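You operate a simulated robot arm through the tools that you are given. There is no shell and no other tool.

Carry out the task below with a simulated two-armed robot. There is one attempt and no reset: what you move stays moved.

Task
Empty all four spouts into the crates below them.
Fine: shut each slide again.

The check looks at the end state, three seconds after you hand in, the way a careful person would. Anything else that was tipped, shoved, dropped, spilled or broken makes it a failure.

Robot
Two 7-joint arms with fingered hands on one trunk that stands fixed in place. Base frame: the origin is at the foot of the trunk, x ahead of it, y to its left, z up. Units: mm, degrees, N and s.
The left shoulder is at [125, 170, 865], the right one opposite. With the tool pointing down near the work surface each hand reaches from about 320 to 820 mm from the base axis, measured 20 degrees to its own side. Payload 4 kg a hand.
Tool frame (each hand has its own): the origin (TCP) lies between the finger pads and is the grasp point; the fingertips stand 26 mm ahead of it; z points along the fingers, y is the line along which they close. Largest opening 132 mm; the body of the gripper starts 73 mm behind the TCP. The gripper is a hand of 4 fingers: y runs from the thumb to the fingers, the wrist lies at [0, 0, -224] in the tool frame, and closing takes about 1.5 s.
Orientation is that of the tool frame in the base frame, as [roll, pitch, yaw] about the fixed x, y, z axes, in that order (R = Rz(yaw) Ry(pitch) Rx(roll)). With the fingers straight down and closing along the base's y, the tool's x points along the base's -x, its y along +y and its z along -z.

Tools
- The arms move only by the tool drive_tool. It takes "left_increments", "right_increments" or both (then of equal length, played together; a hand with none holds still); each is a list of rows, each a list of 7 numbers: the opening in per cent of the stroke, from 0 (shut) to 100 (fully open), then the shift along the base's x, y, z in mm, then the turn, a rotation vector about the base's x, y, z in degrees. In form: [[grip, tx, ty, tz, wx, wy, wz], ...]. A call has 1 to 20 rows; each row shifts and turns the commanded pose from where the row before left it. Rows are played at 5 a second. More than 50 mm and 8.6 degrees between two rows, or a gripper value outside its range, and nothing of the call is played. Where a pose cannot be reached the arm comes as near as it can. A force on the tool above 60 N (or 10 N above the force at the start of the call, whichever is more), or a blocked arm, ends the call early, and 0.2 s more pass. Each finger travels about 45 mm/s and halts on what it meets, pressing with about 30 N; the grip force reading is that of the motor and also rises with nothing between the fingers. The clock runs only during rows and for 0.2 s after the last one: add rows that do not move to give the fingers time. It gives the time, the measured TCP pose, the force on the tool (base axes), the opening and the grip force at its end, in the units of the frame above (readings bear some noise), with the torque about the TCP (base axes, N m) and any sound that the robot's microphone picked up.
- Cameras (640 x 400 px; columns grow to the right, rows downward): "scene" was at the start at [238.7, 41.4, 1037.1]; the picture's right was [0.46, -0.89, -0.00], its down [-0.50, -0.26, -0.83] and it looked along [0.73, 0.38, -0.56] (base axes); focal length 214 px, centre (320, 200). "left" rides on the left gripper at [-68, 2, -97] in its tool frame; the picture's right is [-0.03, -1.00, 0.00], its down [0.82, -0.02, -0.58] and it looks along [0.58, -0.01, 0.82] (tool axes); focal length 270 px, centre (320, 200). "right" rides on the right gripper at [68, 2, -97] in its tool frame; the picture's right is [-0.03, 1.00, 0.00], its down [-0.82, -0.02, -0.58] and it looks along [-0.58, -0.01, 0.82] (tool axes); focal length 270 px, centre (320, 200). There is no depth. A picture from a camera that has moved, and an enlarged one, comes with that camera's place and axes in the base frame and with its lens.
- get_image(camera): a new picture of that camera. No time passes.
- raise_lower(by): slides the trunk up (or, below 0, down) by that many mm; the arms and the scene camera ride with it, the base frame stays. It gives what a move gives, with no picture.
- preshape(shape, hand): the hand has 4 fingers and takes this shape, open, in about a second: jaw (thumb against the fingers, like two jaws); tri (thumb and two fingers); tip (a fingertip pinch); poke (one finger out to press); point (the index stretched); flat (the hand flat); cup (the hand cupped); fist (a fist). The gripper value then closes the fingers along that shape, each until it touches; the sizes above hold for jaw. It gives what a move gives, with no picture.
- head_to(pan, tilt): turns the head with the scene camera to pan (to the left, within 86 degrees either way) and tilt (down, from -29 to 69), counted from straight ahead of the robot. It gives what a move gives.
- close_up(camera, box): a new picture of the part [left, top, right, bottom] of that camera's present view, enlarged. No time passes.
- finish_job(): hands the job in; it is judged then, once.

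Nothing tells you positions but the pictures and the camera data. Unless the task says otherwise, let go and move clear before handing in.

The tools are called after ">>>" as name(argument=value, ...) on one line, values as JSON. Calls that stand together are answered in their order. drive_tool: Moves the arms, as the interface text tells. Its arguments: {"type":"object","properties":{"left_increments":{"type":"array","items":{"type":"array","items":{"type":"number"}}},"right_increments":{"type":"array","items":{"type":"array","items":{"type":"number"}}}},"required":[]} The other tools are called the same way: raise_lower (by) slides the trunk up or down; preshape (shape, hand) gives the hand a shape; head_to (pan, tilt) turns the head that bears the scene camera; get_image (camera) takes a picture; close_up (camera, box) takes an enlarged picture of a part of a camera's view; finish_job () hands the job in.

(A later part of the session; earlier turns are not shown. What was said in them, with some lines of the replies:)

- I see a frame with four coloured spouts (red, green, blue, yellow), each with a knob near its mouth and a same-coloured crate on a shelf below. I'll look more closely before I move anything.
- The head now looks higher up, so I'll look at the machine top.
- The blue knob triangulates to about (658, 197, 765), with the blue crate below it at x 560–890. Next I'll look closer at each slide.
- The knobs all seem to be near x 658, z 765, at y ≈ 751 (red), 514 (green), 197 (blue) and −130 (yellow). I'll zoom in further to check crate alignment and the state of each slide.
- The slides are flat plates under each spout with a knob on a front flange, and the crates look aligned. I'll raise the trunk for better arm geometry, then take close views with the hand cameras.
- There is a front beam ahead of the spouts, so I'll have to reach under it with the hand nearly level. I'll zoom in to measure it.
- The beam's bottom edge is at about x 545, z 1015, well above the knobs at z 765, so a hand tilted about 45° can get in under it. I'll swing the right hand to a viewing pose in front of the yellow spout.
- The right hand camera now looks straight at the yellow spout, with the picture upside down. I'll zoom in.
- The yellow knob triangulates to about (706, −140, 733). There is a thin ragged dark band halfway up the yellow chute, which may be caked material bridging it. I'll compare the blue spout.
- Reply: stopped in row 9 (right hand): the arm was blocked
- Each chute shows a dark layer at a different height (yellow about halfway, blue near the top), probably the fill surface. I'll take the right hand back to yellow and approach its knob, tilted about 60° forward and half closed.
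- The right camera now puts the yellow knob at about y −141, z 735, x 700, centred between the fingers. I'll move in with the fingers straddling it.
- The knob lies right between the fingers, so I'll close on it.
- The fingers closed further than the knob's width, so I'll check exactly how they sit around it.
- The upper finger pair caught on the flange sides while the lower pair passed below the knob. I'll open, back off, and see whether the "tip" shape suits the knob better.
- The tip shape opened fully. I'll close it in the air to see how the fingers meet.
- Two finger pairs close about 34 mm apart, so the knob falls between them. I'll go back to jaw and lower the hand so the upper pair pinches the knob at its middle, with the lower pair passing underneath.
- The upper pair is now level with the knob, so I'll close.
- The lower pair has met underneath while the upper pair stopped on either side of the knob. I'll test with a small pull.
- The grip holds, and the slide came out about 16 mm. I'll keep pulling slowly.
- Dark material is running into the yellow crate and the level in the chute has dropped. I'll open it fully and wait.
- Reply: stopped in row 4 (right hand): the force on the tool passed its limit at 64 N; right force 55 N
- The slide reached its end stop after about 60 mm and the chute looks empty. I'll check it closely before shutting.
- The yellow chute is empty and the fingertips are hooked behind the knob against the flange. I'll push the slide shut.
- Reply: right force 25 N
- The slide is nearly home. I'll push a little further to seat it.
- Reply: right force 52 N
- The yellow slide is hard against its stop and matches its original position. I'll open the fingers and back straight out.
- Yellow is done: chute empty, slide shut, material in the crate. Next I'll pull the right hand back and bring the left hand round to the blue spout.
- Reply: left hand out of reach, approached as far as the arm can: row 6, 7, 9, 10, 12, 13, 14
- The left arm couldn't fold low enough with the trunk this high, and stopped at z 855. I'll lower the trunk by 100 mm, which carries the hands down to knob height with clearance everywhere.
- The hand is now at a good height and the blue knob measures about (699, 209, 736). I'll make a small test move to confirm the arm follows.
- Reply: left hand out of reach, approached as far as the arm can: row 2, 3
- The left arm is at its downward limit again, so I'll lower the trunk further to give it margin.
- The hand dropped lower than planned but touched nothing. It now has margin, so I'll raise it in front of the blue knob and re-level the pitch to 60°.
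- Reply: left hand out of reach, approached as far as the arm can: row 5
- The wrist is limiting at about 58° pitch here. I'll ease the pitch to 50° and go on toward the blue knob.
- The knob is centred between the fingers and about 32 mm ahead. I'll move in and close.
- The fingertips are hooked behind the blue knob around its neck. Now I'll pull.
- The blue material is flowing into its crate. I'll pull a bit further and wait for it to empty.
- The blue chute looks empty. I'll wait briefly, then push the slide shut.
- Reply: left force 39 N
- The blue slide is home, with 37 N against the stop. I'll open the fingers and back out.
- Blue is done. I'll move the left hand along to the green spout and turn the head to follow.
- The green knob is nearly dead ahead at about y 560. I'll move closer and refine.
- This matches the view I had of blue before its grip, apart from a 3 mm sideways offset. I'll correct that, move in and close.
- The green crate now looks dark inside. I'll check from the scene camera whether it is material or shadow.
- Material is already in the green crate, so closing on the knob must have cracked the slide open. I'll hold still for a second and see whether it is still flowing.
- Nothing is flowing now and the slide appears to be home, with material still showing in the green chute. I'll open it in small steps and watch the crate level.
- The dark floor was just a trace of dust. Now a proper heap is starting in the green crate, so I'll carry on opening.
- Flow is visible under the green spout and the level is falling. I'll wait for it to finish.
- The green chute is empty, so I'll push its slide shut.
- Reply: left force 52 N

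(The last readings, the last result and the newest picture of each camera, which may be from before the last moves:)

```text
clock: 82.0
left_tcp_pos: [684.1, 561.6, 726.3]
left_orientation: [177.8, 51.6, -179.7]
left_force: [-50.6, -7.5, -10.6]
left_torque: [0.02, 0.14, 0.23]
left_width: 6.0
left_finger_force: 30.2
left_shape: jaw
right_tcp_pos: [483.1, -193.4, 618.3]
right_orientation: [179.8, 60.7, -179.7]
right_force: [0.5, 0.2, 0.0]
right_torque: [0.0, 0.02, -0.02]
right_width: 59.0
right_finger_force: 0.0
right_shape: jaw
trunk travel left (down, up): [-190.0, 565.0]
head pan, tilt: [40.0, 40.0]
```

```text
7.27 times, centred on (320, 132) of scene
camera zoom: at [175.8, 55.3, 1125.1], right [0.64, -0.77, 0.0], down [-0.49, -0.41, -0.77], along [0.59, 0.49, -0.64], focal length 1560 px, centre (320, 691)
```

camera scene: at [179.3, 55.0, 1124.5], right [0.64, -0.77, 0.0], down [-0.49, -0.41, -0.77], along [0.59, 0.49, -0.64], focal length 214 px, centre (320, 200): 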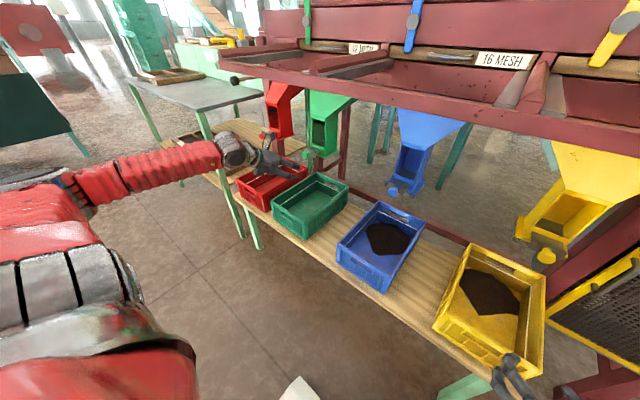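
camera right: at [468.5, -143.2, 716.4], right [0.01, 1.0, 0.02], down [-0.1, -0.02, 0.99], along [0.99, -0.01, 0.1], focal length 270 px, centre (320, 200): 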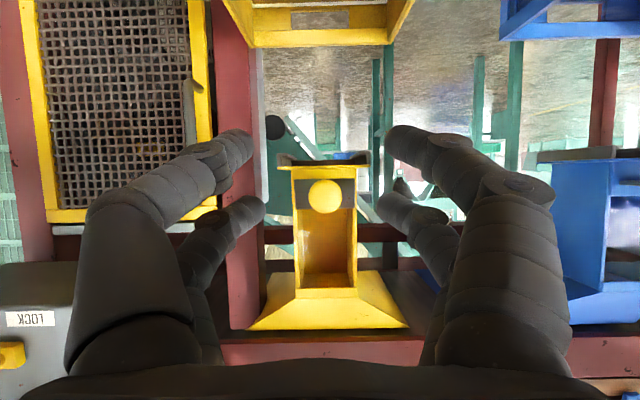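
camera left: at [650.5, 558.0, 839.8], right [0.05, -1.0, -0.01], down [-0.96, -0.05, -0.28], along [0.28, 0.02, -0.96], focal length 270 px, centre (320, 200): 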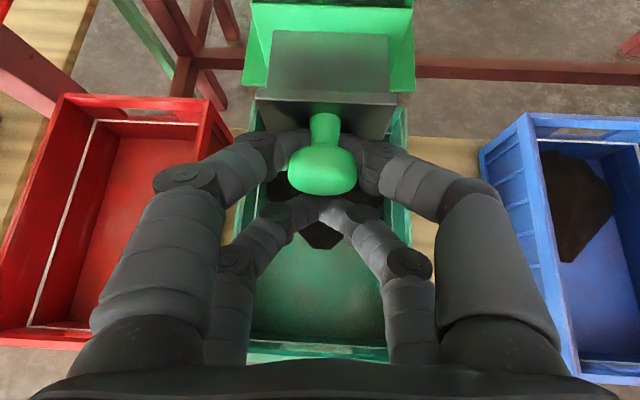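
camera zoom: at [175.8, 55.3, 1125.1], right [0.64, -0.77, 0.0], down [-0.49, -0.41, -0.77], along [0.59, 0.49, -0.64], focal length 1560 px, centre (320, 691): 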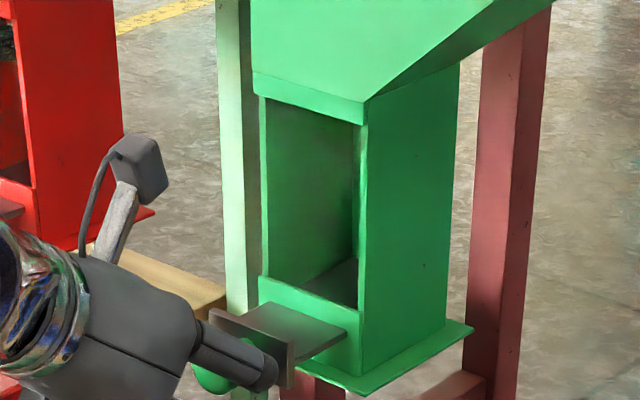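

The green slide is against its stop. I'll release, back out, and see how far the left hand can reach toward red.

>>> drive_tool(left_increments=[[20, 0, 0, 0, 0, 0, 0], [45, 0, 0, 0, 0, 0, 0], [45, 0, 0, 0, 0, 0, 0], [45, 0, 0, 0, 0, 0, 0], [45, 0, 0, 0, 0, 0, 0], [45, 0, 0, 0, 0, 0, 0], [45, -5, 0, 0, 0, 0, 0], [45, -15, 0, 0, 0, 0, 0], [45, -25, 0, 0, 0, 0, 0], [45, -25, 0, 0, 0, 0, 0], [45, -5, 0, 0, 0, 0, 0], [45, 0, 0, 0, 0, 0, 0]])

>>> close_up(camera="scene", box=[230, 80, 370, 250])

>>> get_image(camera="left")

```text
clock: 84.6
left_tcp_pos: [614.8, 560.7, 729.3]
left_orientation: [177.8, 52.2, -179.7]
left_force: [-0.3, -0.1, 0.3]
left_torque: [0.01, 0.0, -0.01]
left_width: 58.8
left_finger_force: 0.0
left_shape: jaw
right_tcp_pos: [485.9, -193.7, 617.8]
right_orientation: [179.7, 60.4, -179.7]
right_force: [0.2, -0.2, 0.0]
right_torque: [-0.01, 0.03, 0.03]
right_width: 58.6
right_finger_force: 0.0
right_shape: jaw
trunk travel left (down, up): [-190.0, 565.0]
head pan, tilt: [40.0, 40.0]
```

```text
2.35 times, centred on (300, 165) of scene
camera zoom: at [179.4, 54.9, 1124.5], right [0.64, -0.77, 0.0], down [-0.49, -0.41, -0.77], along [0.59, 0.49, -0.64], focal length 505 px, centre (367, 282)
```

zoom: 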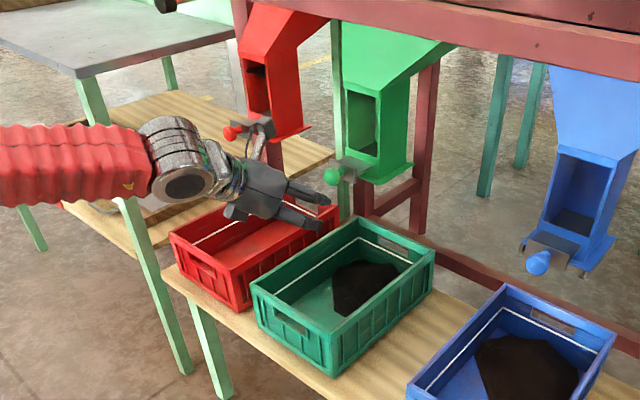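

```text
taken
camera left: at [578.3, 557.4, 841.8], right [0.05, -1.0, 0.0], down [-0.96, -0.05, -0.29], along [0.29, 0.02, -0.96], focal length 270 px, centre (320, 200)
```

left: 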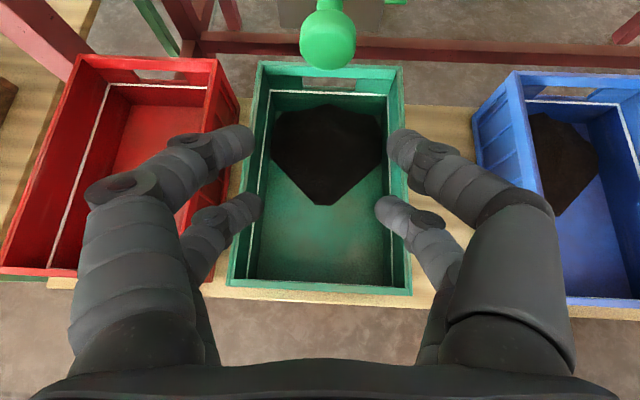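

Green is done. Now I'll move the left hand along toward the red spout.

>>> drive_tool(left_increments=[[45, -2, 40, 0, 0, 0, 0], [45, -2, 40, 0, 0, 0, 0], [45, -2, 40, 0, 0, 0, 0], [45, -2, 40, 0, 0, 0, 0], [45, -2, 40, 0, 0, 0, 0], [45, 0, 0, 0, 0, 0, 0]])

>>> get_image(camera="left")

>>> get_image(camera="scene")

```text
clock: 86.0
left_tcp_pos: [604.8, 760.4, 726.6]
left_orientation: [177.8, 52.1, -179.8]
left_force: [0.9, 0.4, -1.7]
left_torque: [0.02, 0.01, 0.01]
left_width: 59.1
left_finger_force: 0.1
left_shape: jaw
right_tcp_pos: [485.4, -194.6, 618.8]
right_orientation: [179.8, 60.5, -179.7]
right_force: [-0.2, -0.6, -0.4]
right_torque: [-0.01, -0.01, 0.03]
right_width: 58.8
right_finger_force: 0.1
right_shape: jaw
trunk travel left (down, up): [-190.0, 565.0]
head pan, tilt: [40.0, 40.0]
```

```text
taken
camera left: at [570.2, 757.5, 840.8], right [0.05, -1.0, 0.0], down [-0.96, -0.05, -0.29], along [0.29, 0.02, -0.96], focal length 270 px, centre (320, 200)
```

left: 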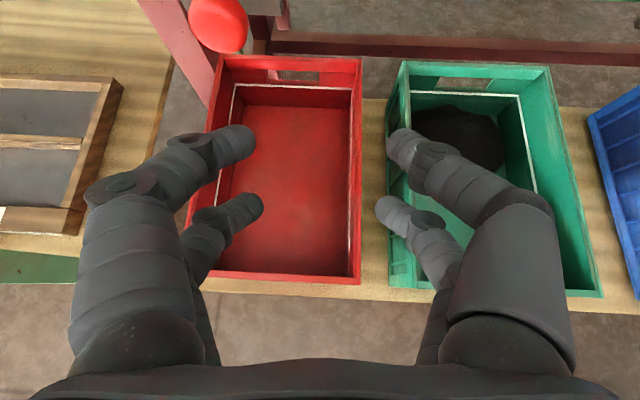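

```text
taken
camera scene: at [179.3, 55.2, 1124.5], right [0.64, -0.77, 0.0], down [-0.49, -0.41, -0.77], along [0.59, 0.49, -0.64], focal length 214 px, centre (320, 200)
```

scene: 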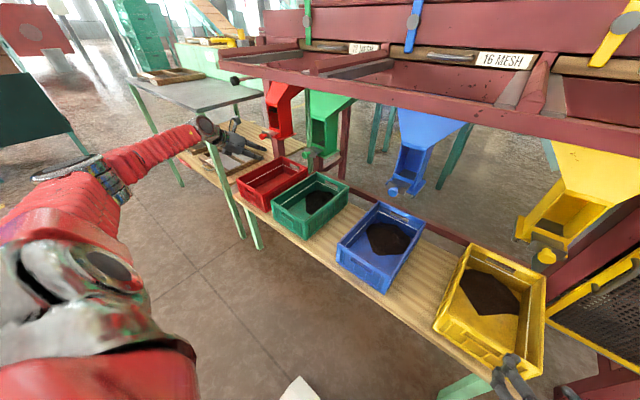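

The red knob measures about (697, 817, 736), right above the centre of its crate. I'll line up with it.

>>> drive_tool(left_increments=[[45, 5, 20, 0, 0, 0, 0], [45, 10, 20, 0, 0, 0, 0], [45, 10, 17, 0, 0, 0, 0], [45, 10, 0, 0, 0, 0, 0], [45, 10, 0, 0, 0, 0, 0], [45, 0, 0, 0, 0, 0, 0]])

>>> get_image(camera="left")

>>> close_up(camera="scene", box=[200, 60, 340, 220])

```text
clock: 87.4
left_tcp_pos: [639.4, 816.0, 727.9]
left_orientation: [177.7, 52.2, -179.7]
left_force: [0.4, 0.1, -0.8]
left_torque: [0.02, -0.01, 0.02]
left_width: 59.0
left_finger_force: 0.0
left_shape: jaw
left hand out of reach, approached as far as the arm can: row 5
right_tcp_pos: [485.4, -194.3, 616.7]
right_orientation: [179.7, 60.5, -179.8]
right_force: [-0.5, 0.0, -0.9]
right_torque: [-0.02, 0.02, -0.05]
right_width: 58.9
right_finger_force: 0.1
right_shape: jaw
trunk travel left (down, up): [-190.0, 565.0]
head pan, tilt: [40.0, 40.0]
```

```text
taken
camera left: at [604.2, 813.9, 841.0], right [0.05, -1.0, 0.0], down [-0.96, -0.05, -0.29], along [0.29, 0.02, -0.96], focal length 270 px, centre (320, 200)
```

left: 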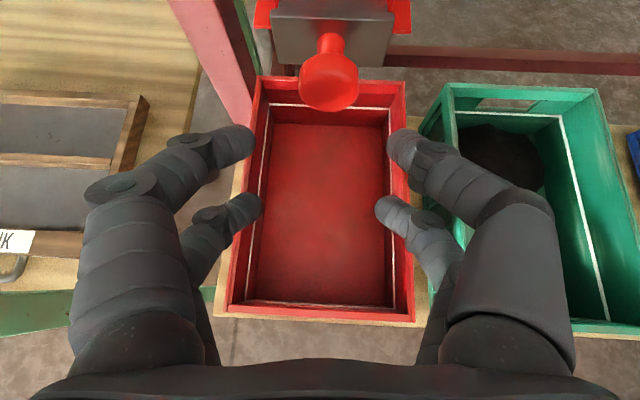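

```text
2.50 times, centred on (270, 140) of scene
camera zoom: at [179.4, 55.2, 1124.5], right [0.64, -0.77, 0.0], down [-0.49, -0.41, -0.77], along [0.59, 0.49, -0.64], focal length 536 px, centre (445, 350)
```

zoom: 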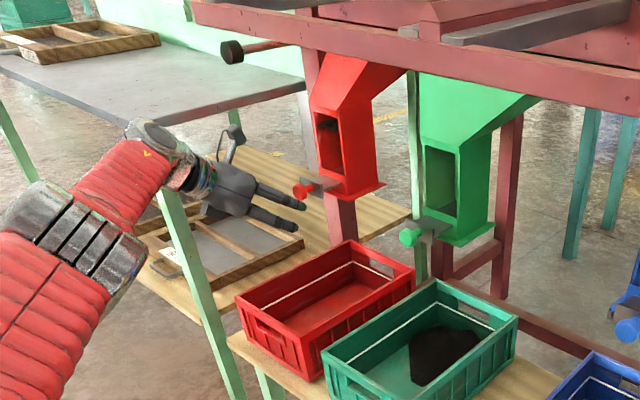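

The arm runs out of reach 39 mm short with the hand pointing straight ahead. Turning the hand about 15° to the left brings the wrist back in range, so I'll do that and narrow the opening slightly.

>>> drive_tool(left_increments=[[40, -12, -3, 0, 0, 0, 5], [38, -8, -3, 0, 0, 0, 5], [38, 0, 0, 0, 0, 0, 5], [38, 0, 0, 0, 0, 0, 0]])

>>> get_image(camera="left")

```text
clock: 88.4
left_tcp_pos: [619.2, 809.5, 726.1]
left_orientation: [177.6, 52.3, -164.7]
left_force: [-0.7, 0.2, -0.6]
left_torque: [-0.01, 0.03, -0.01]
left_width: 50.6
left_finger_force: 0.1
left_shape: jaw
right_tcp_pos: [484.9, -193.1, 618.2]
right_orientation: [179.7, 60.4, -179.9]
right_force: [-0.9, -0.8, -0.2]
right_torque: [-0.02, -0.02, 0.01]
right_width: 58.9
right_finger_force: 0.0
right_shape: jaw
trunk travel left (down, up): [-190.0, 565.0]
head pan, tilt: [40.0, 40.0]
```

```text
taken
camera left: at [585.9, 798.2, 840.9], right [0.31, -0.95, 0.0], down [-0.91, -0.29, -0.29], along [0.28, 0.09, -0.96], focal length 270 px, centre (320, 200)
```

left: 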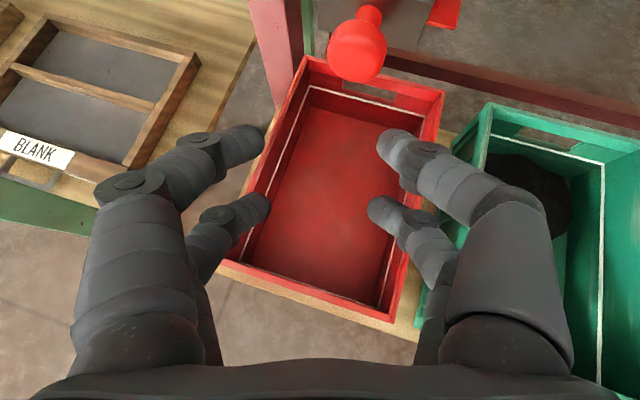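

The knob is at about (695, 814), so I need a straight advance in x of about 57 mm. I'll do most of it, then check.

>>> drive_tool(left_increments=[[38, 15, 0, 0, 0, 0, 0], [38, 15, 0, 0.5, 0, 0, 0], [38, 8, 0, 0.5, 0, 0, 0], [38, 0, 0, 0, 0, 0, 0]])

>>> get_image(camera="left")

```text
clock: 89.4
left_tcp_pos: [657.1, 809.6, 727.2]
left_orientation: [177.7, 52.2, -164.7]
left_force: [0.1, 0.0, 0.2]
left_torque: [0.01, 0.03, 0.0]
left_width: 50.6
left_finger_force: 0.0
left_shape: jaw
right_tcp_pos: [484.8, -194.3, 617.7]
right_orientation: [179.7, 60.4, -179.9]
right_force: [-0.2, 0.0, -0.8]
right_torque: [0.03, -0.01, 0.01]
right_width: 58.8
right_finger_force: 0.2
right_shape: jaw
trunk travel left (down, up): [-190.0, 565.0]
head pan, tilt: [40.0, 40.0]
```

```text
taken
camera left: at [624.2, 798.4, 841.7], right [0.31, -0.95, 0.0], down [-0.91, -0.29, -0.29], along [0.28, 0.09, -0.96], focal length 270 px, centre (320, 200)
```

left: 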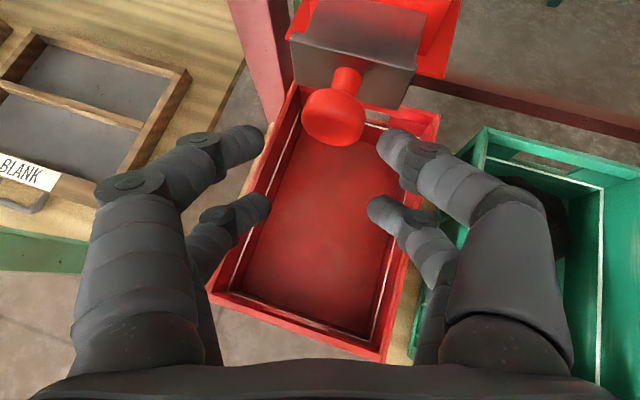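

Alignment is good. I'll narrow the fingers a little more so the right one clears the flange, then advance and close.

>>> drive_tool(left_increments=[[33, 0, 0, 0, 0, 0, 0], [33, 6, 0, 0, 0, 0, 0], [33, 6, 0, 0, 0, 0, 0], [33, 5, 0, 0, 0, 0, 0], [33, 2, 0, 0, 0, 0, 0], [33, 0, 0, 0, 0, 0, 0]])

>>> get_image(camera="left")

>>> close_up(camera="left", box=[240, 60, 400, 200])

```text
clock: 90.8
left_tcp_pos: [675.4, 809.7, 729.7]
left_orientation: [177.7, 52.2, -164.9]
left_force: [-13.4, -3.5, -0.6]
left_torque: [-0.02, -0.02, -0.44]
left_width: 44.0
left_finger_force: 0.0
left_shape: jaw
right_tcp_pos: [485.3, -192.6, 617.9]
right_orientation: [179.7, 60.6, -180.0]
right_force: [0.2, -0.7, -0.3]
right_torque: [-0.01, 0.0, 0.01]
right_width: 58.9
right_finger_force: 0.1
right_shape: jaw
trunk travel left (down, up): [-190.0, 565.0]
head pan, tilt: [40.0, 40.0]
```

```text
taken
camera left: at [641.9, 798.8, 842.3], right [0.31, -0.95, -0.01], down [-0.91, -0.29, -0.29], along [0.28, 0.09, -0.96], focal length 270 px, centre (320, 200)
```

left: 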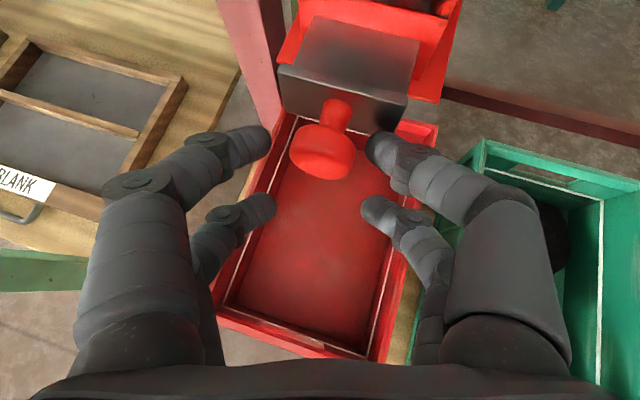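

```text
2.86 times, centred on (320, 130) of left
camera zoom: at [641.9, 798.8, 842.3], right [0.31, -0.95, -0.01], down [-0.91, -0.29, -0.29], along [0.28, 0.09, -0.96], focal length 772 px, centre (320, 400)
```

zoom: 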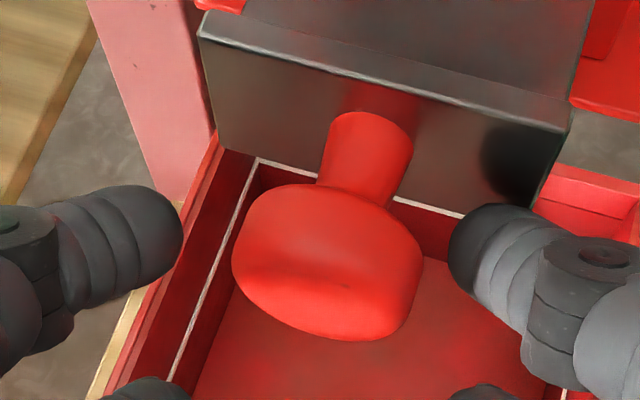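

The right fingertip lightly touches the flange, pressing it shut, which is harmless. I'll back off 2 mm and close.

>>> drive_tool(left_increments=[[33, -3, 0, 0, 0, 0, 0], [20, 0, 0, 0, 0, 0, 0], [8, 0, 0, 0, 0, 0, 0], [0, 0, 0, 0, 0, 0, 0], [0, 0, 0, 0, 0, 0, 0], [0, 0, 0, 0, 0, 0, 0], [0, 0, 0, 0, 0, 0, 0]])

>>> close_up(camera="left", box=[220, 40, 420, 220])

>>> close_up(camera="scene", box=[230, 70, 320, 220])

```text
clock: 92.4
left_tcp_pos: [673.2, 811.0, 727.0]
left_orientation: [177.7, 52.3, -164.7]
left_force: [-0.5, 3.1, -1.6]
left_torque: [0.0, 0.03, 0.22]
left_width: 6.4
left_finger_force: 30.0
left_shape: jaw
right_tcp_pos: [485.0, -193.9, 617.0]
right_orientation: [179.8, 60.4, -179.7]
right_force: [0.0, -0.1, -0.1]
right_torque: [0.01, 0.0, 0.0]
right_width: 58.8
right_finger_force: 0.1
right_shape: jaw
trunk travel left (down, up): [-190.0, 565.0]
head pan, tilt: [40.0, 40.0]
```

```text
2.22 times, centred on (320, 130) of left
camera zoom: at [639.9, 799.3, 841.2], right [0.31, -0.95, 0.0], down [-0.91, -0.29, -0.29], along [0.28, 0.09, -0.96], focal length 601 px, centre (320, 356)
```

zoom: 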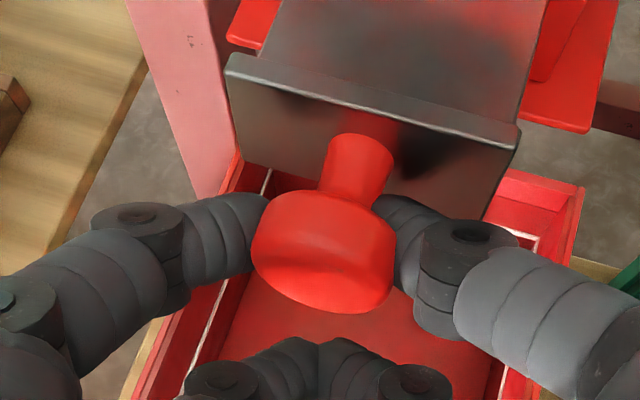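

```text
2.67 times, centred on (275, 145) of scene
camera zoom: at [179.6, 55.4, 1124.4], right [0.64, -0.77, 0.0], down [-0.49, -0.41, -0.77], along [0.59, 0.49, -0.64], focal length 572 px, centre (440, 347)
```

zoom: 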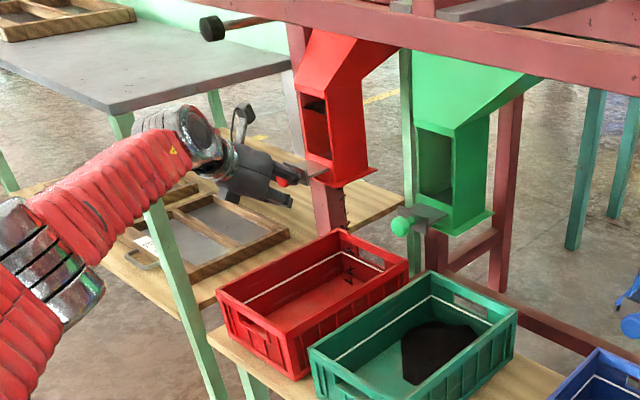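

The right finger is hooked behind the knob, the left one grips its side, and a trickle has begun inside the crate. I'll pull the red slide open.

>>> drive_tool(left_increments=[[0, -5, 0, 0, 0, 0, 0], [0, -5, 0, 0, 0, 0, 0], [0, -5, 0, 0, 0, 0, 0], [0, -5, 0, 0, 0, 0, 0], [0, -5, 0, 0, 0, 0, 0], [0, -5, 0, 0, 0, 0, 0], [0, -5, 0, 0, 0, 0, 0], [0, -5, 0, 0, 0, 0, 0], [0, -5, 0, 0, 0, 0, 0], [0, 0, 0, 0, 0, 0, 0]])

>>> close_up(camera="left", box=[220, 40, 420, 220])

>>> close_up(camera="scene", box=[230, 70, 320, 220])

```text
clock: 94.6
left_tcp_pos: [627.9, 810.3, 728.4]
left_orientation: [177.8, 52.3, -164.5]
left_force: [0.3, 7.5, -3.8]
left_torque: [-0.01, 0.1, 0.36]
left_width: 5.9
left_finger_force: 29.8
left_shape: jaw
right_tcp_pos: [485.6, -193.3, 616.7]
right_orientation: [179.7, 60.5, -179.8]
right_force: [-0.7, 0.1, -0.6]
right_torque: [0.0, -0.02, 0.0]
right_width: 58.7
right_finger_force: 0.0
right_shape: jaw
trunk travel left (down, up): [-190.0, 565.0]
head pan, tilt: [40.0, 40.0]
```

```text
2.22 times, centred on (320, 130) of left
camera zoom: at [594.6, 799.2, 840.8], right [0.31, -0.95, 0.0], down [-0.91, -0.29, -0.29], along [0.28, 0.09, -0.96], focal length 601 px, centre (320, 356)
```

zoom: 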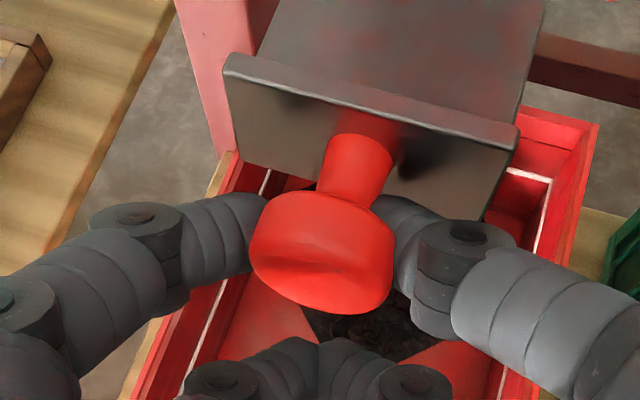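

```text
2.67 times, centred on (275, 145) of scene
camera zoom: at [179.7, 56.0, 1124.4], right [0.64, -0.77, 0.0], down [-0.49, -0.41, -0.77], along [0.59, 0.49, -0.64], focal length 572 px, centre (440, 347)
```

zoom: 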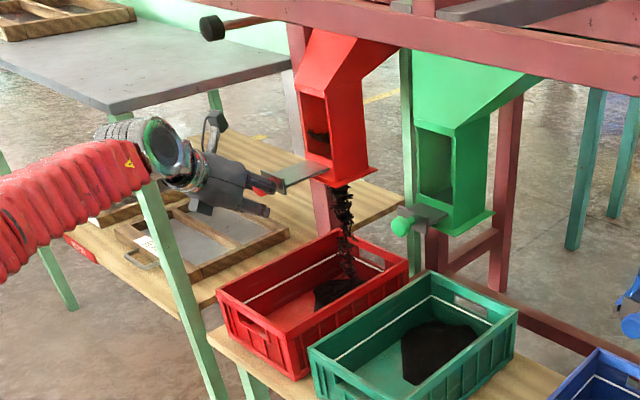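

Red is discharging cleanly into its crate. I'll pull slightly more and wait.

>>> drive_tool(left_increments=[[0, -4, 0, 0, 0, 0, 0], [0, -3, 0, 0, 0, 0, 0], [0, 0, 0, 0, 0, 0, 0], [0, 0, 0, 0, 0, 0, 0], [0, 0, 0, 0, 0, 0, 0], [0, 0, 0, 0, 0, 0, 0], [0, 0, 0, 0, 0, 0, 0], [0, 0, 0, 0, 0, 0, 0], [0, 0, 0, 0, 0, 0, 0], [0, 0, 0, 0, 0, 0, 0], [0, 0, 0, 0, 0, 0, 0]])

>>> close_up(camera="scene", box=[230, 70, 320, 220])

>>> close_up(camera="scene", box=[255, 80, 305, 150])

```text
clock: 97.0
left_tcp_pos: [623.3, 810.7, 728.0]
left_orientation: [177.8, 52.2, -164.7]
left_force: [0.4, 6.4, -4.9]
left_torque: [0.0, 0.13, 0.34]
left_width: 5.9
left_finger_force: 30.6
left_shape: jaw
right_tcp_pos: [485.5, -193.1, 618.3]
right_orientation: [179.7, 60.5, -179.7]
right_force: [-0.2, 0.6, 0.4]
right_torque: [0.01, -0.01, 0.0]
right_width: 59.0
right_finger_force: 0.0
right_shape: jaw
trunk travel left (down, up): [-190.0, 565.0]
head pan, tilt: [40.0, 40.0]
```

```text
2.67 times, centred on (275, 145) of scene
camera zoom: at [179.8, 56.0, 1124.4], right [0.64, -0.77, 0.0], down [-0.49, -0.41, -0.77], along [0.59, 0.49, -0.64], focal length 572 px, centre (440, 347)
```

zoom: 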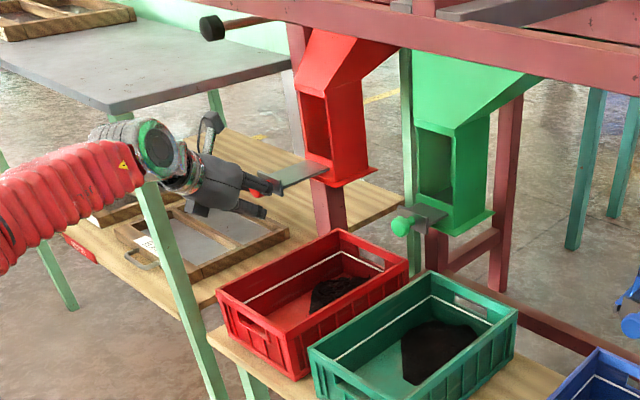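

```text
5.71 times, centred on (280, 115) of scene
camera zoom: at [179.8, 56.0, 1124.4], right [0.64, -0.77, 0.0], down [-0.49, -0.41, -0.77], along [0.59, 0.49, -0.64], focal length 1226 px, centre (549, 686)
```

zoom: 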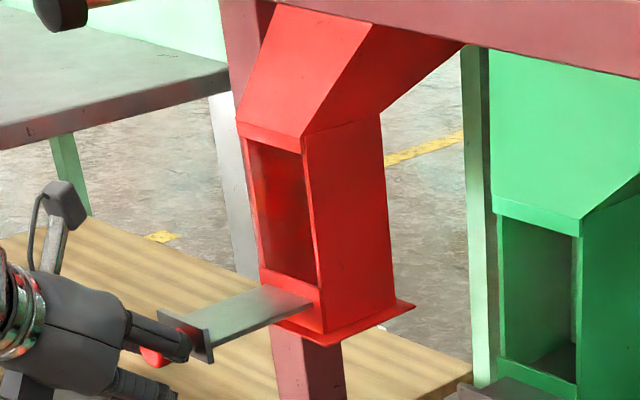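

The red chute is empty. I'll push its slide shut.

>>> drive_tool(left_increments=[[0, 5, 0, 0, 0, 0, 0], [0, 5, 0, 0, 0, 0, 0], [0, 5, 0, 0, 0, 0, 0], [0, 5, 0, 0, 0, 0, 0], [0, 5, 0, 0, 0, 0, 0], [0, 5, 0, 0, 0, 0, 0], [0, 5, 0, 0, 0, 0, 0], [0, 5, 0, 0, 0, 0, 0], [0, 5, 0, 0, 0, 0, 0], [0, 5, 0, 0, 0, 0, 0], [0, 3, 0, 0, 0, 0, 0], [0, 2, 0, 0, 0, 0, 0], [0, 2, 0, 0, 0, 0, 0], [0, 0, 0, 0, 0, 0, 0]])

>>> close_up(camera="left", box=[220, 20, 420, 220])

>>> close_up(camera="scene", box=[255, 80, 305, 150])

```text
clock: 100.0
left_tcp_pos: [677.4, 810.6, 727.7]
left_orientation: [177.7, 52.1, -164.6]
left_force: [-7.6, 3.2, -4.9]
left_torque: [-0.03, 0.07, 0.21]
left_width: 6.2
left_finger_force: 30.0
left_shape: jaw
right_tcp_pos: [485.5, -192.2, 618.2]
right_orientation: [179.8, 60.5, -179.8]
right_force: [-0.3, -0.3, -0.2]
right_torque: [0.03, 0.02, -0.05]
right_width: 58.9
right_finger_force: 0.0
right_shape: jaw
trunk travel left (down, up): [-190.0, 565.0]
head pan, tilt: [40.0, 40.0]
```

```text
2.00 times, centred on (320, 120) of left
camera zoom: at [644.5, 799.5, 840.9], right [0.31, -0.95, 0.0], down [-0.91, -0.29, -0.29], along [0.28, 0.09, -0.96], focal length 541 px, centre (320, 360)
```

zoom: 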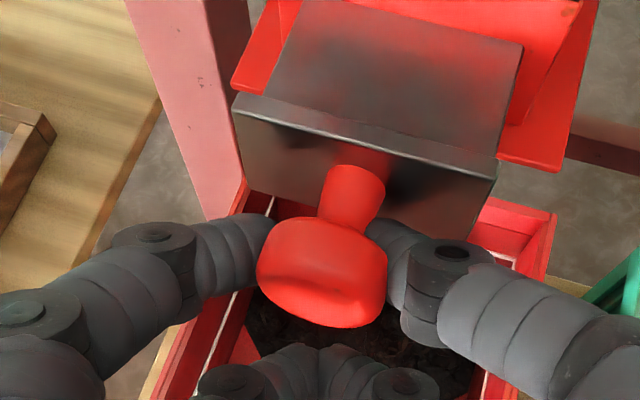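

```text
5.71 times, centred on (280, 115) of scene
camera zoom: at [179.2, 55.7, 1124.5], right [0.64, -0.77, 0.0], down [-0.49, -0.41, -0.77], along [0.59, 0.49, -0.64], focal length 1226 px, centre (549, 686)
```

zoom: 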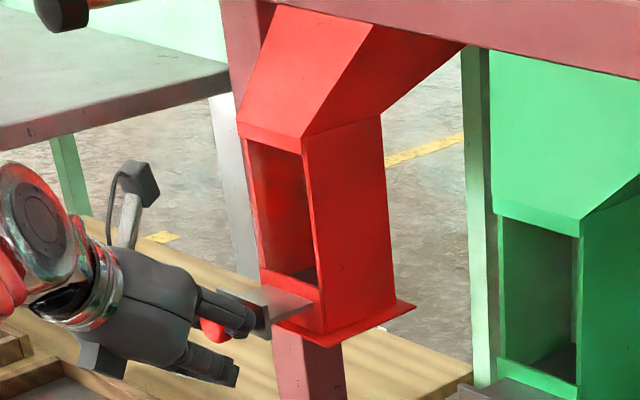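

Force is only 8 N, so I'll push a few more millimetres to confirm it is seated.

>>> drive_tool(left_increments=[[0, 2, 0, 0, 0, 0, 0], [0, 2, 0, 0, 0, 0, 0], [0, 1.5, 0, 0, 0, 0, 0], [0, 1.5, 0, 0, 0, 0, 0], [0, 0, 0, 0, 0, 0, 0]])

>>> close_up(camera="left", box=[220, 20, 420, 220])

>>> close_up(camera="scene", box=[255, 80, 305, 150])

```text
clock: 101.2
left_tcp_pos: [685.6, 809.9, 724.9]
left_orientation: [177.8, 52.0, -164.8]
left_force: [-17.4, -11.3, -12.6]
left_torque: [-0.08, 0.17, -0.55]
left_width: 5.9
left_finger_force: 29.8
left_shape: jaw
right_tcp_pos: [484.4, -193.0, 616.6]
right_orientation: [179.7, 60.5, -179.8]
right_force: [-0.2, -0.4, 0.1]
right_torque: [0.01, -0.01, -0.02]
right_width: 58.8
right_finger_force: 0.1
right_shape: jaw
trunk travel left (down, up): [-190.0, 565.0]
head pan, tilt: [40.0, 40.0]
```

```text
2.00 times, centred on (320, 120) of left
camera zoom: at [651.9, 798.7, 840.1], right [0.31, -0.95, 0.0], down [-0.91, -0.29, -0.29], along [0.27, 0.09, -0.96], focal length 541 px, centre (320, 360)
```

zoom: 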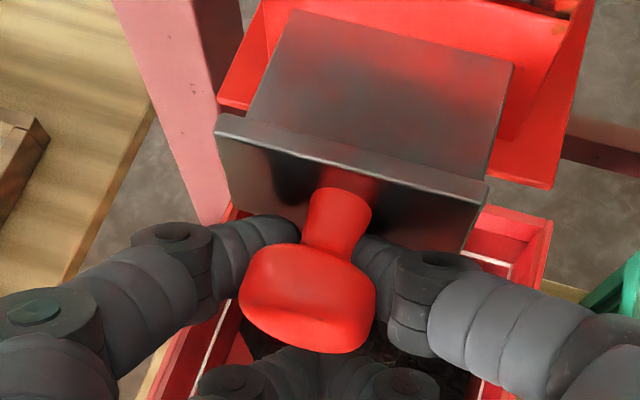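

```text
5.71 times, centred on (280, 115) of scene
camera zoom: at [179.1, 55.4, 1124.4], right [0.64, -0.77, 0.0], down [-0.49, -0.41, -0.77], along [0.59, 0.49, -0.64], focal length 1226 px, centre (549, 686)
```

zoom: 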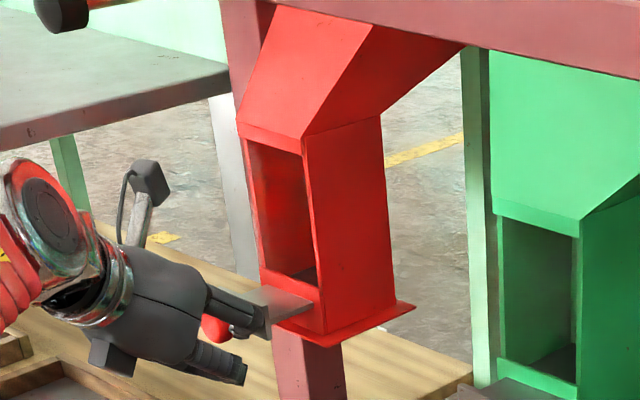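

>>> drive_tool(left_increments=[[0, 1.5, 0, 0, 0, 0, 0], [0, 1.5, 0, 0, 0, 0, 0], [0, 1, 0, 0, 0, 0, 0], [0, 0, 0, 0, 0, 0, 0]])

>>> close_up(camera="left", box=[220, 20, 420, 220])

```text
clock: 102.2
left_tcp_pos: [687.0, 809.3, 725.4]
left_orientation: [177.9, 51.8, -164.7]
left_force: [-31.1, -18.3, -12.9]
left_torque: [-0.02, 0.22, -0.62]
left_width: 6.0
left_finger_force: 30.4
left_shape: jaw
right_tcp_pos: [483.8, -193.2, 618.5]
right_orientation: [179.7, 60.5, -179.8]
right_force: [-0.1, -0.7, 0.3]
right_torque: [0.0, -0.03, 0.0]
right_width: 59.0
right_finger_force: 0.1
right_shape: jaw
trunk travel left (down, up): [-190.0, 565.0]
head pan, tilt: [40.0, 40.0]
```

```text
2.00 times, centred on (320, 120) of left
camera zoom: at [654.3, 798.8, 840.4], right [0.31, -0.95, 0.0], down [-0.91, -0.29, -0.29], along [0.27, 0.09, -0.96], focal length 541 px, centre (320, 360)
```

zoom: 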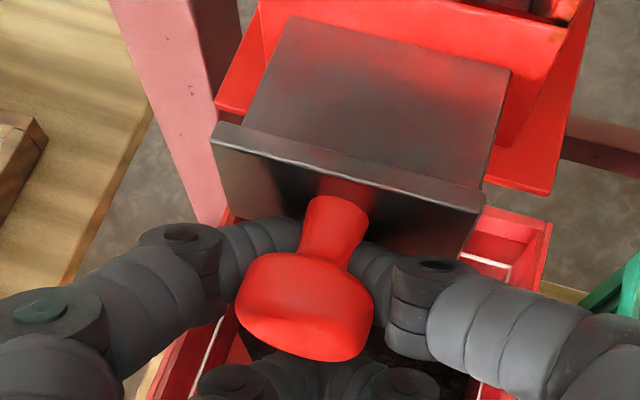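

The red slide is firmly at its stop with 31 N. I'll release and back out the way I came.

>>> drive_tool(left_increments=[[20, 0, 0, 0, 0, 0, 0], [40, 0, 0, 0, 0, 0, 0], [40, 0, 0, 0, 0, 0, 0], [40, 0, 0, 0, 0, 0, 0], [40, -4, 0, 0, 0, 0, 0], [40, -4, 0, 0, 0, 0, 0], [40, -5, 0, 0, 0, 0, 0], [40, -15, 0, 0, 0, 0, 0], [40, -25, -3, 0, 0, 0, 0], [40, -25, -5, 0, 0, 0, 0], [40, 0, 0, 0, 0, 0, 0]])

>>> get_image(camera="left")

>>> close_up(camera="scene", box=[230, 70, 350, 220])

```text
clock: 104.6
left_tcp_pos: [613.0, 801.9, 728.2]
left_orientation: [177.8, 52.2, -164.7]
left_force: [-1.1, 0.7, -1.3]
left_torque: [0.0, -0.03, 0.0]
left_width: 52.4
left_finger_force: 0.1
left_shape: jaw
right_tcp_pos: [484.5, -194.7, 617.4]
right_orientation: [179.7, 60.4, -179.9]
right_force: [-0.1, 0.7, 1.1]
right_torque: [0.02, 0.0, -0.01]
right_width: 59.0
right_finger_force: 0.1
right_shape: jaw
trunk travel left (down, up): [-190.0, 565.0]
head pan, tilt: [40.0, 40.0]
```

```text
taken
camera left: at [578.9, 790.6, 842.5], right [0.31, -0.95, 0.0], down [-0.91, -0.29, -0.29], along [0.28, 0.09, -0.96], focal length 270 px, centre (320, 200)
```

left: 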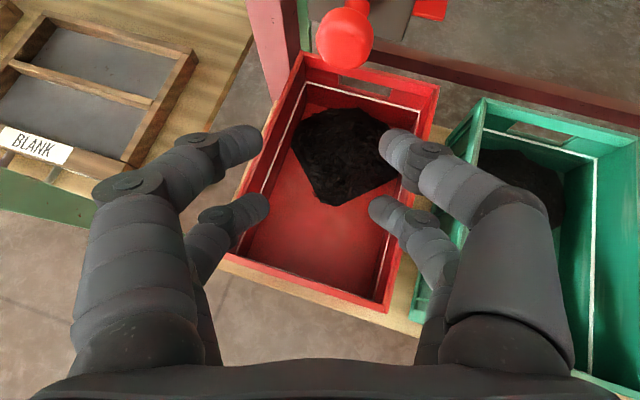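

```text
2.67 times, centred on (290, 145) of scene
camera zoom: at [179.2, 54.9, 1124.5], right [0.64, -0.77, 0.0], down [-0.49, -0.41, -0.77], along [0.59, 0.49, -0.64], focal length 572 px, centre (400, 347)
```

zoom: 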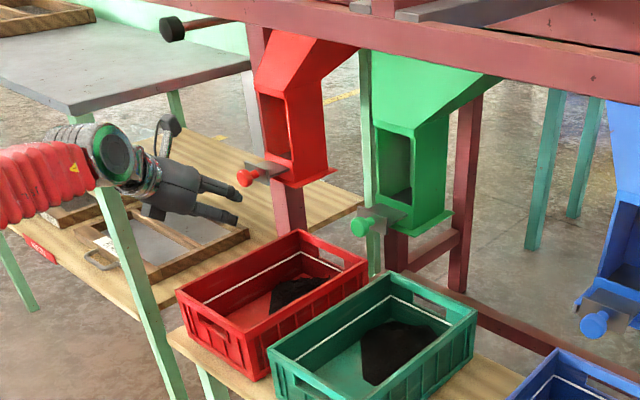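

All four are discharged and shut. I'll move the left hand clear and then inspect every spout.

>>> drive_tool(left_increments=[[40, -25, -35, 0, 0, 0, -5], [40, -25, -35, 0, 0, 0, -5], [40, -25, -35, 5, 0, 0, -5], [40, -20, -40, 10, 0, 0, 0], [40, -10, -40, 10, 0, 0, 0], [40, -10, -40, 10, 0, 0, 0], [40, 0, -40, 10, 0, 0, 0], [40, 0, -40, 10, 0, 0, 0], [40, 0, 0, 0, 0, 0, 0]])

>>> head_to(pan=25, tilt=35)

>>> get_image(camera="scene")

```text
clock: 106.6
left_tcp_pos: [497.6, 496.0, 783.9]
left_orientation: [177.7, 52.2, -179.7]
left_force: [1.0, -0.1, 0.3]
left_torque: [0.0, 0.01, 0.0]
left_width: 52.6
left_finger_force: 0.1
left_shape: jaw
right_tcp_pos: [484.9, -194.2, 618.5]
right_orientation: [179.7, 60.5, -180.0]
right_force: [1.0, -0.2, 0.6]
right_torque: [0.0, -0.02, -0.02]
right_width: 58.9
right_finger_force: 0.0
right_shape: jaw
trunk travel left (down, up): [-190.0, 565.0]
head pan, tilt: [40.0, 40.0]
```

```text
clock: 107.4
left_tcp_pos: [496.8, 497.2, 783.6]
left_orientation: [177.8, 52.2, -179.7]
left_force: [0.2, 0.7, -0.5]
left_torque: [-0.01, -0.01, 0.02]
left_width: 52.3
left_finger_force: 0.0
left_shape: jaw
right_tcp_pos: [484.0, -193.4, 618.5]
right_orientation: [179.7, 60.5, -179.8]
right_force: [1.0, 0.5, -0.2]
right_torque: [0.0, 0.02, 0.0]
right_width: 59.0
right_finger_force: 0.1
right_shape: jaw
trunk travel left (down, up): [-190.0, 565.0]
head pan, tilt: [25.0, 35.0]
```

```text
taken
camera scene: at [193.9, 37.7, 1132.0], right [0.42, -0.91, 0.0], down [-0.52, -0.24, -0.82], along [0.74, 0.35, -0.57], focal length 214 px, centre (320, 200)
```

scene: 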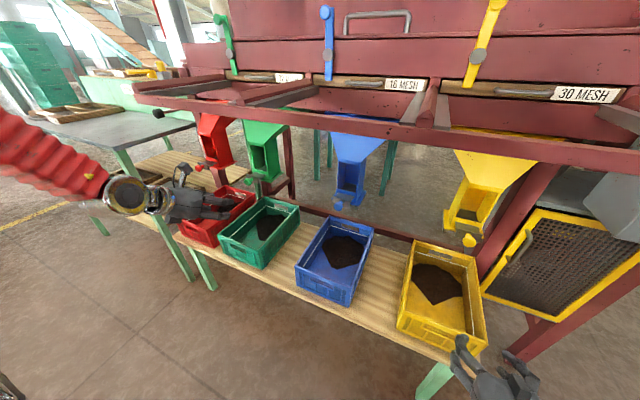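

>>> close_up(camera="scene", box=[180, 90, 300, 200])

>>> close_up(camera="scene", box=[310, 110, 410, 220])

>>> close_up(camera="scene", box=[420, 120, 540, 260])

>>> close_up(camera="scene", box=[200, 170, 500, 370])

>>> get_image(camera="right")

```text
3.64 times, centred on (240, 145) of scene
camera zoom: at [193.9, 37.7, 1132.0], right [0.42, -0.91, 0.0], down [-0.52, -0.24, -0.82], along [0.74, 0.35, -0.57], focal length 780 px, centre (611, 400)
```

zoom: 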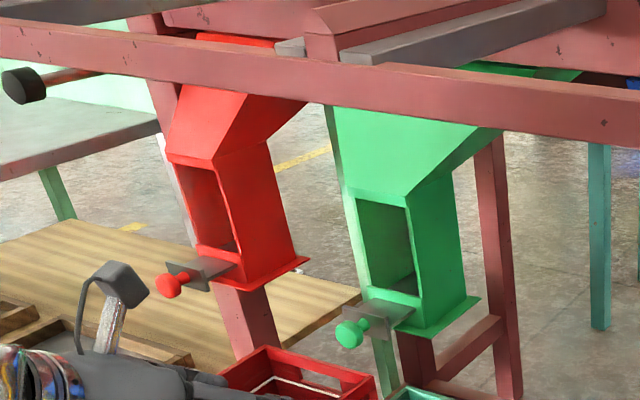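

```text
3.64 times, centred on (360, 165) of scene
camera zoom: at [193.9, 37.7, 1132.0], right [0.42, -0.91, 0.0], down [-0.52, -0.24, -0.82], along [0.74, 0.35, -0.57], focal length 780 px, centre (174, 327)
```

zoom: 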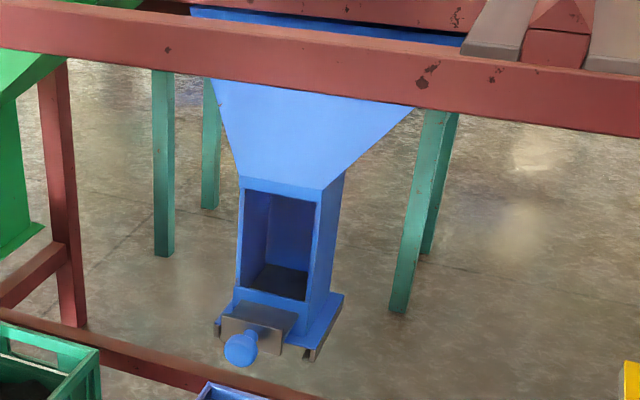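

```text
2.86 times, centred on (480, 190) of scene
camera zoom: at [193.9, 37.7, 1132.0], right [0.42, -0.91, 0.0], down [-0.52, -0.24, -0.82], along [0.74, 0.35, -0.57], focal length 613 px, centre (-137, 229)
```

zoom: 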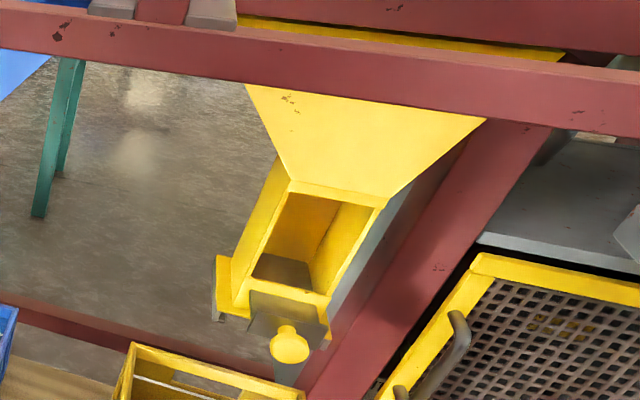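

```text
2.00 times, centred on (350, 270) of scene
camera zoom: at [193.9, 37.7, 1132.0], right [0.42, -0.91, 0.0], down [-0.52, -0.24, -0.82], along [0.74, 0.35, -0.57], focal length 429 px, centre (260, 60)
```

zoom: 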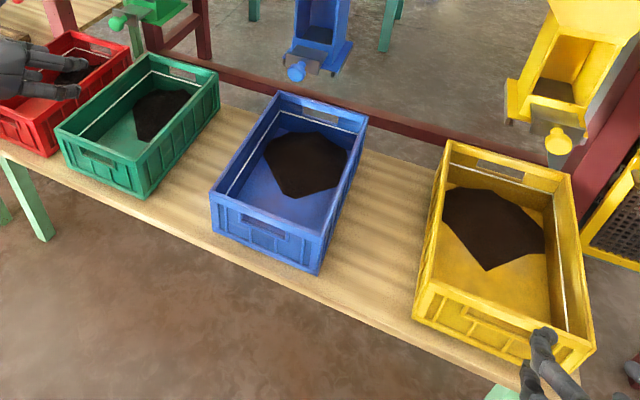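

```text
taken
camera right: at [367.9, -192.8, 606.3], right [0.01, 1.0, 0.02], down [-0.1, -0.02, 0.99], along [0.99, -0.01, 0.1], focal length 270 px, centre (320, 200)
```

right: 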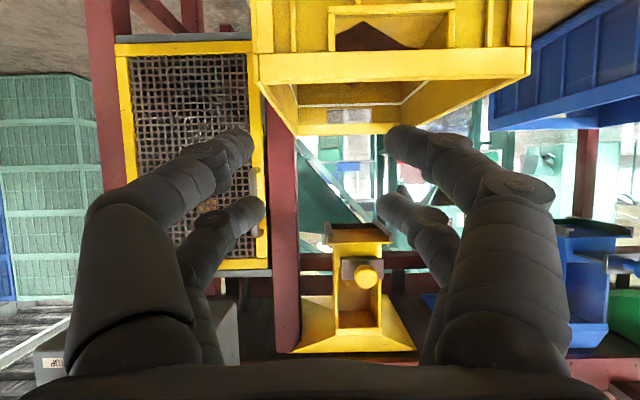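

All four chutes show only the bare slide as their floor, and each crate holds a heap well below its line. I'll pull both hands further clear and take one last close look at the slides.

>>> drive_tool(right_increments=[[60, -10, -10, 25, 0, 0, 0], [60, -10, -10, 25, 0, 0, 0], [60, -10, -10, 25, 0, 0, 0], [60, -10, -10, 25, 0, 0, 0], [60, 0, 0, 0, 0, 0, 0]], left_increments=[[60, -15, -10, 15, 0, 0, 0], [60, -15, -10, 15, 0, 0, 0], [60, -15, -10, 15, 0, 0, 0], [60, -15, -10, 15, 0, 0, 0], [60, 0, 0, 0, 0, 0, 0]])

>>> close_up(camera="scene", box=[190, 130, 280, 190])

>>> close_up(camera="scene", box=[320, 160, 400, 220])

>>> close_up(camera="scene", box=[430, 180, 520, 250])

>>> get_image(camera="scene")

```text
clock: 108.6
left_tcp_pos: [439.6, 460.1, 845.2]
left_orientation: [177.9, 52.0, -179.8]
left_force: [-0.9, -0.4, 0.8]
left_torque: [-0.01, 0.0, 0.02]
left_width: 78.6
left_finger_force: 0.0
left_shape: jaw
left hand out of reach, approached as far as the arm can: row 4
right_tcp_pos: [493.2, -228.3, 673.1]
right_orientation: [179.7, 60.5, -179.8]
right_force: [-0.2, 0.2, 0.1]
right_torque: [0.02, -0.02, 0.0]
right_width: 78.6
right_finger_force: 0.1
right_shape: jaw
right hand out of reach, approached as far as the arm can: row 2, 3, 4
trunk travel left (down, up): [-190.0, 565.0]
head pan, tilt: [25.0, 35.0]
```

```text
6.67 times, centred on (235, 160) of scene
camera zoom: at [193.8, 37.6, 1132.1], right [0.42, -0.91, 0.0], down [-0.52, -0.24, -0.82], along [0.74, 0.35, -0.57], focal length 1430 px, centre (887, 467)
```

zoom: 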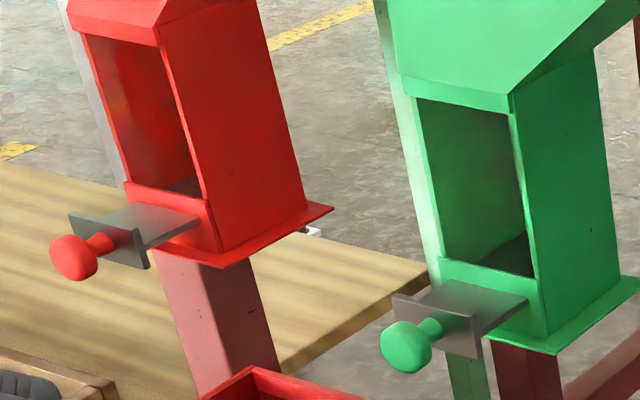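

```text
6.67 times, centred on (360, 190) of scene
camera zoom: at [193.8, 37.6, 1132.1], right [0.42, -0.91, 0.0], down [-0.52, -0.24, -0.82], along [0.74, 0.35, -0.57], focal length 1430 px, centre (53, 267)
```

zoom: 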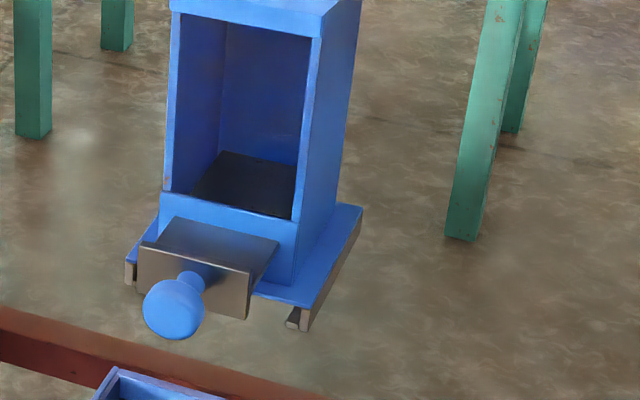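

```text
5.71 times, centred on (475, 215) of scene
camera zoom: at [193.8, 37.6, 1132.1], right [0.42, -0.91, 0.0], down [-0.52, -0.24, -0.82], along [0.74, 0.35, -0.57], focal length 1226 px, centre (-566, 114)
```

zoom: 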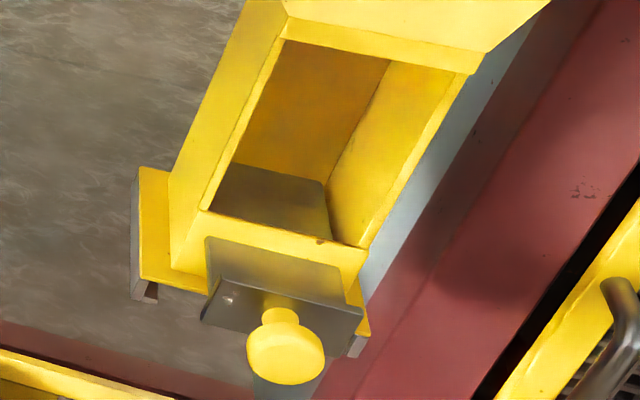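

```text
taken
camera scene: at [193.8, 37.6, 1132.1], right [0.42, -0.91, 0.0], down [-0.52, -0.24, -0.82], along [0.74, 0.35, -0.57], focal length 214 px, centre (320, 200)
```

scene: 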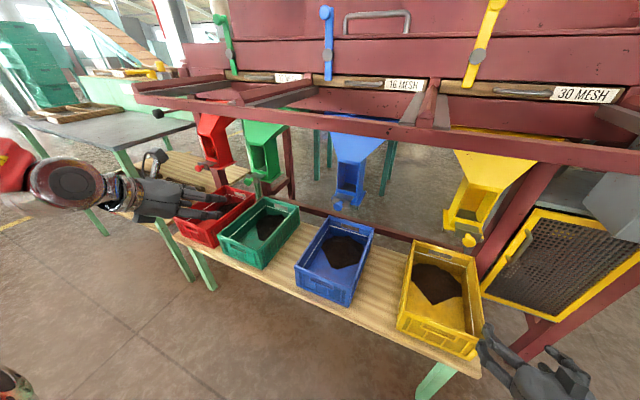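

All four spouts are empty, all four slides are back in at their starting positions, and the crates haven't moved and hold the material. Both hands are clear and I see no spill, so I'm handing in.

>>> finish_job()

```text
The job is handed in.
```

All four spouts (yellow, blue, green and red) are emptied into their crates, and every slide is shut again. I've handed the job in.

- **Spouts:** through its window, each chute shows only the bare slide at the bottom. I couldn't see up into the hoppers above the windows.
- **Slides:** I pushed each one in until it met firm resistance (31–51 N). In the last pictures all four stick out about as far as they did at the start.
- **Crates:** none were moved, and each heap sits well below the white line inside the crate.
- **Surroundings:** I saw no spill on the shelf or floor, and nothing else was knocked or shifted. Both hands were let go and moved clear before I handed in.

Closing the fingers on the green and red knobs nudged those slides open slightly before I meant to, so a little material fell early. All of it landed in the right crate.
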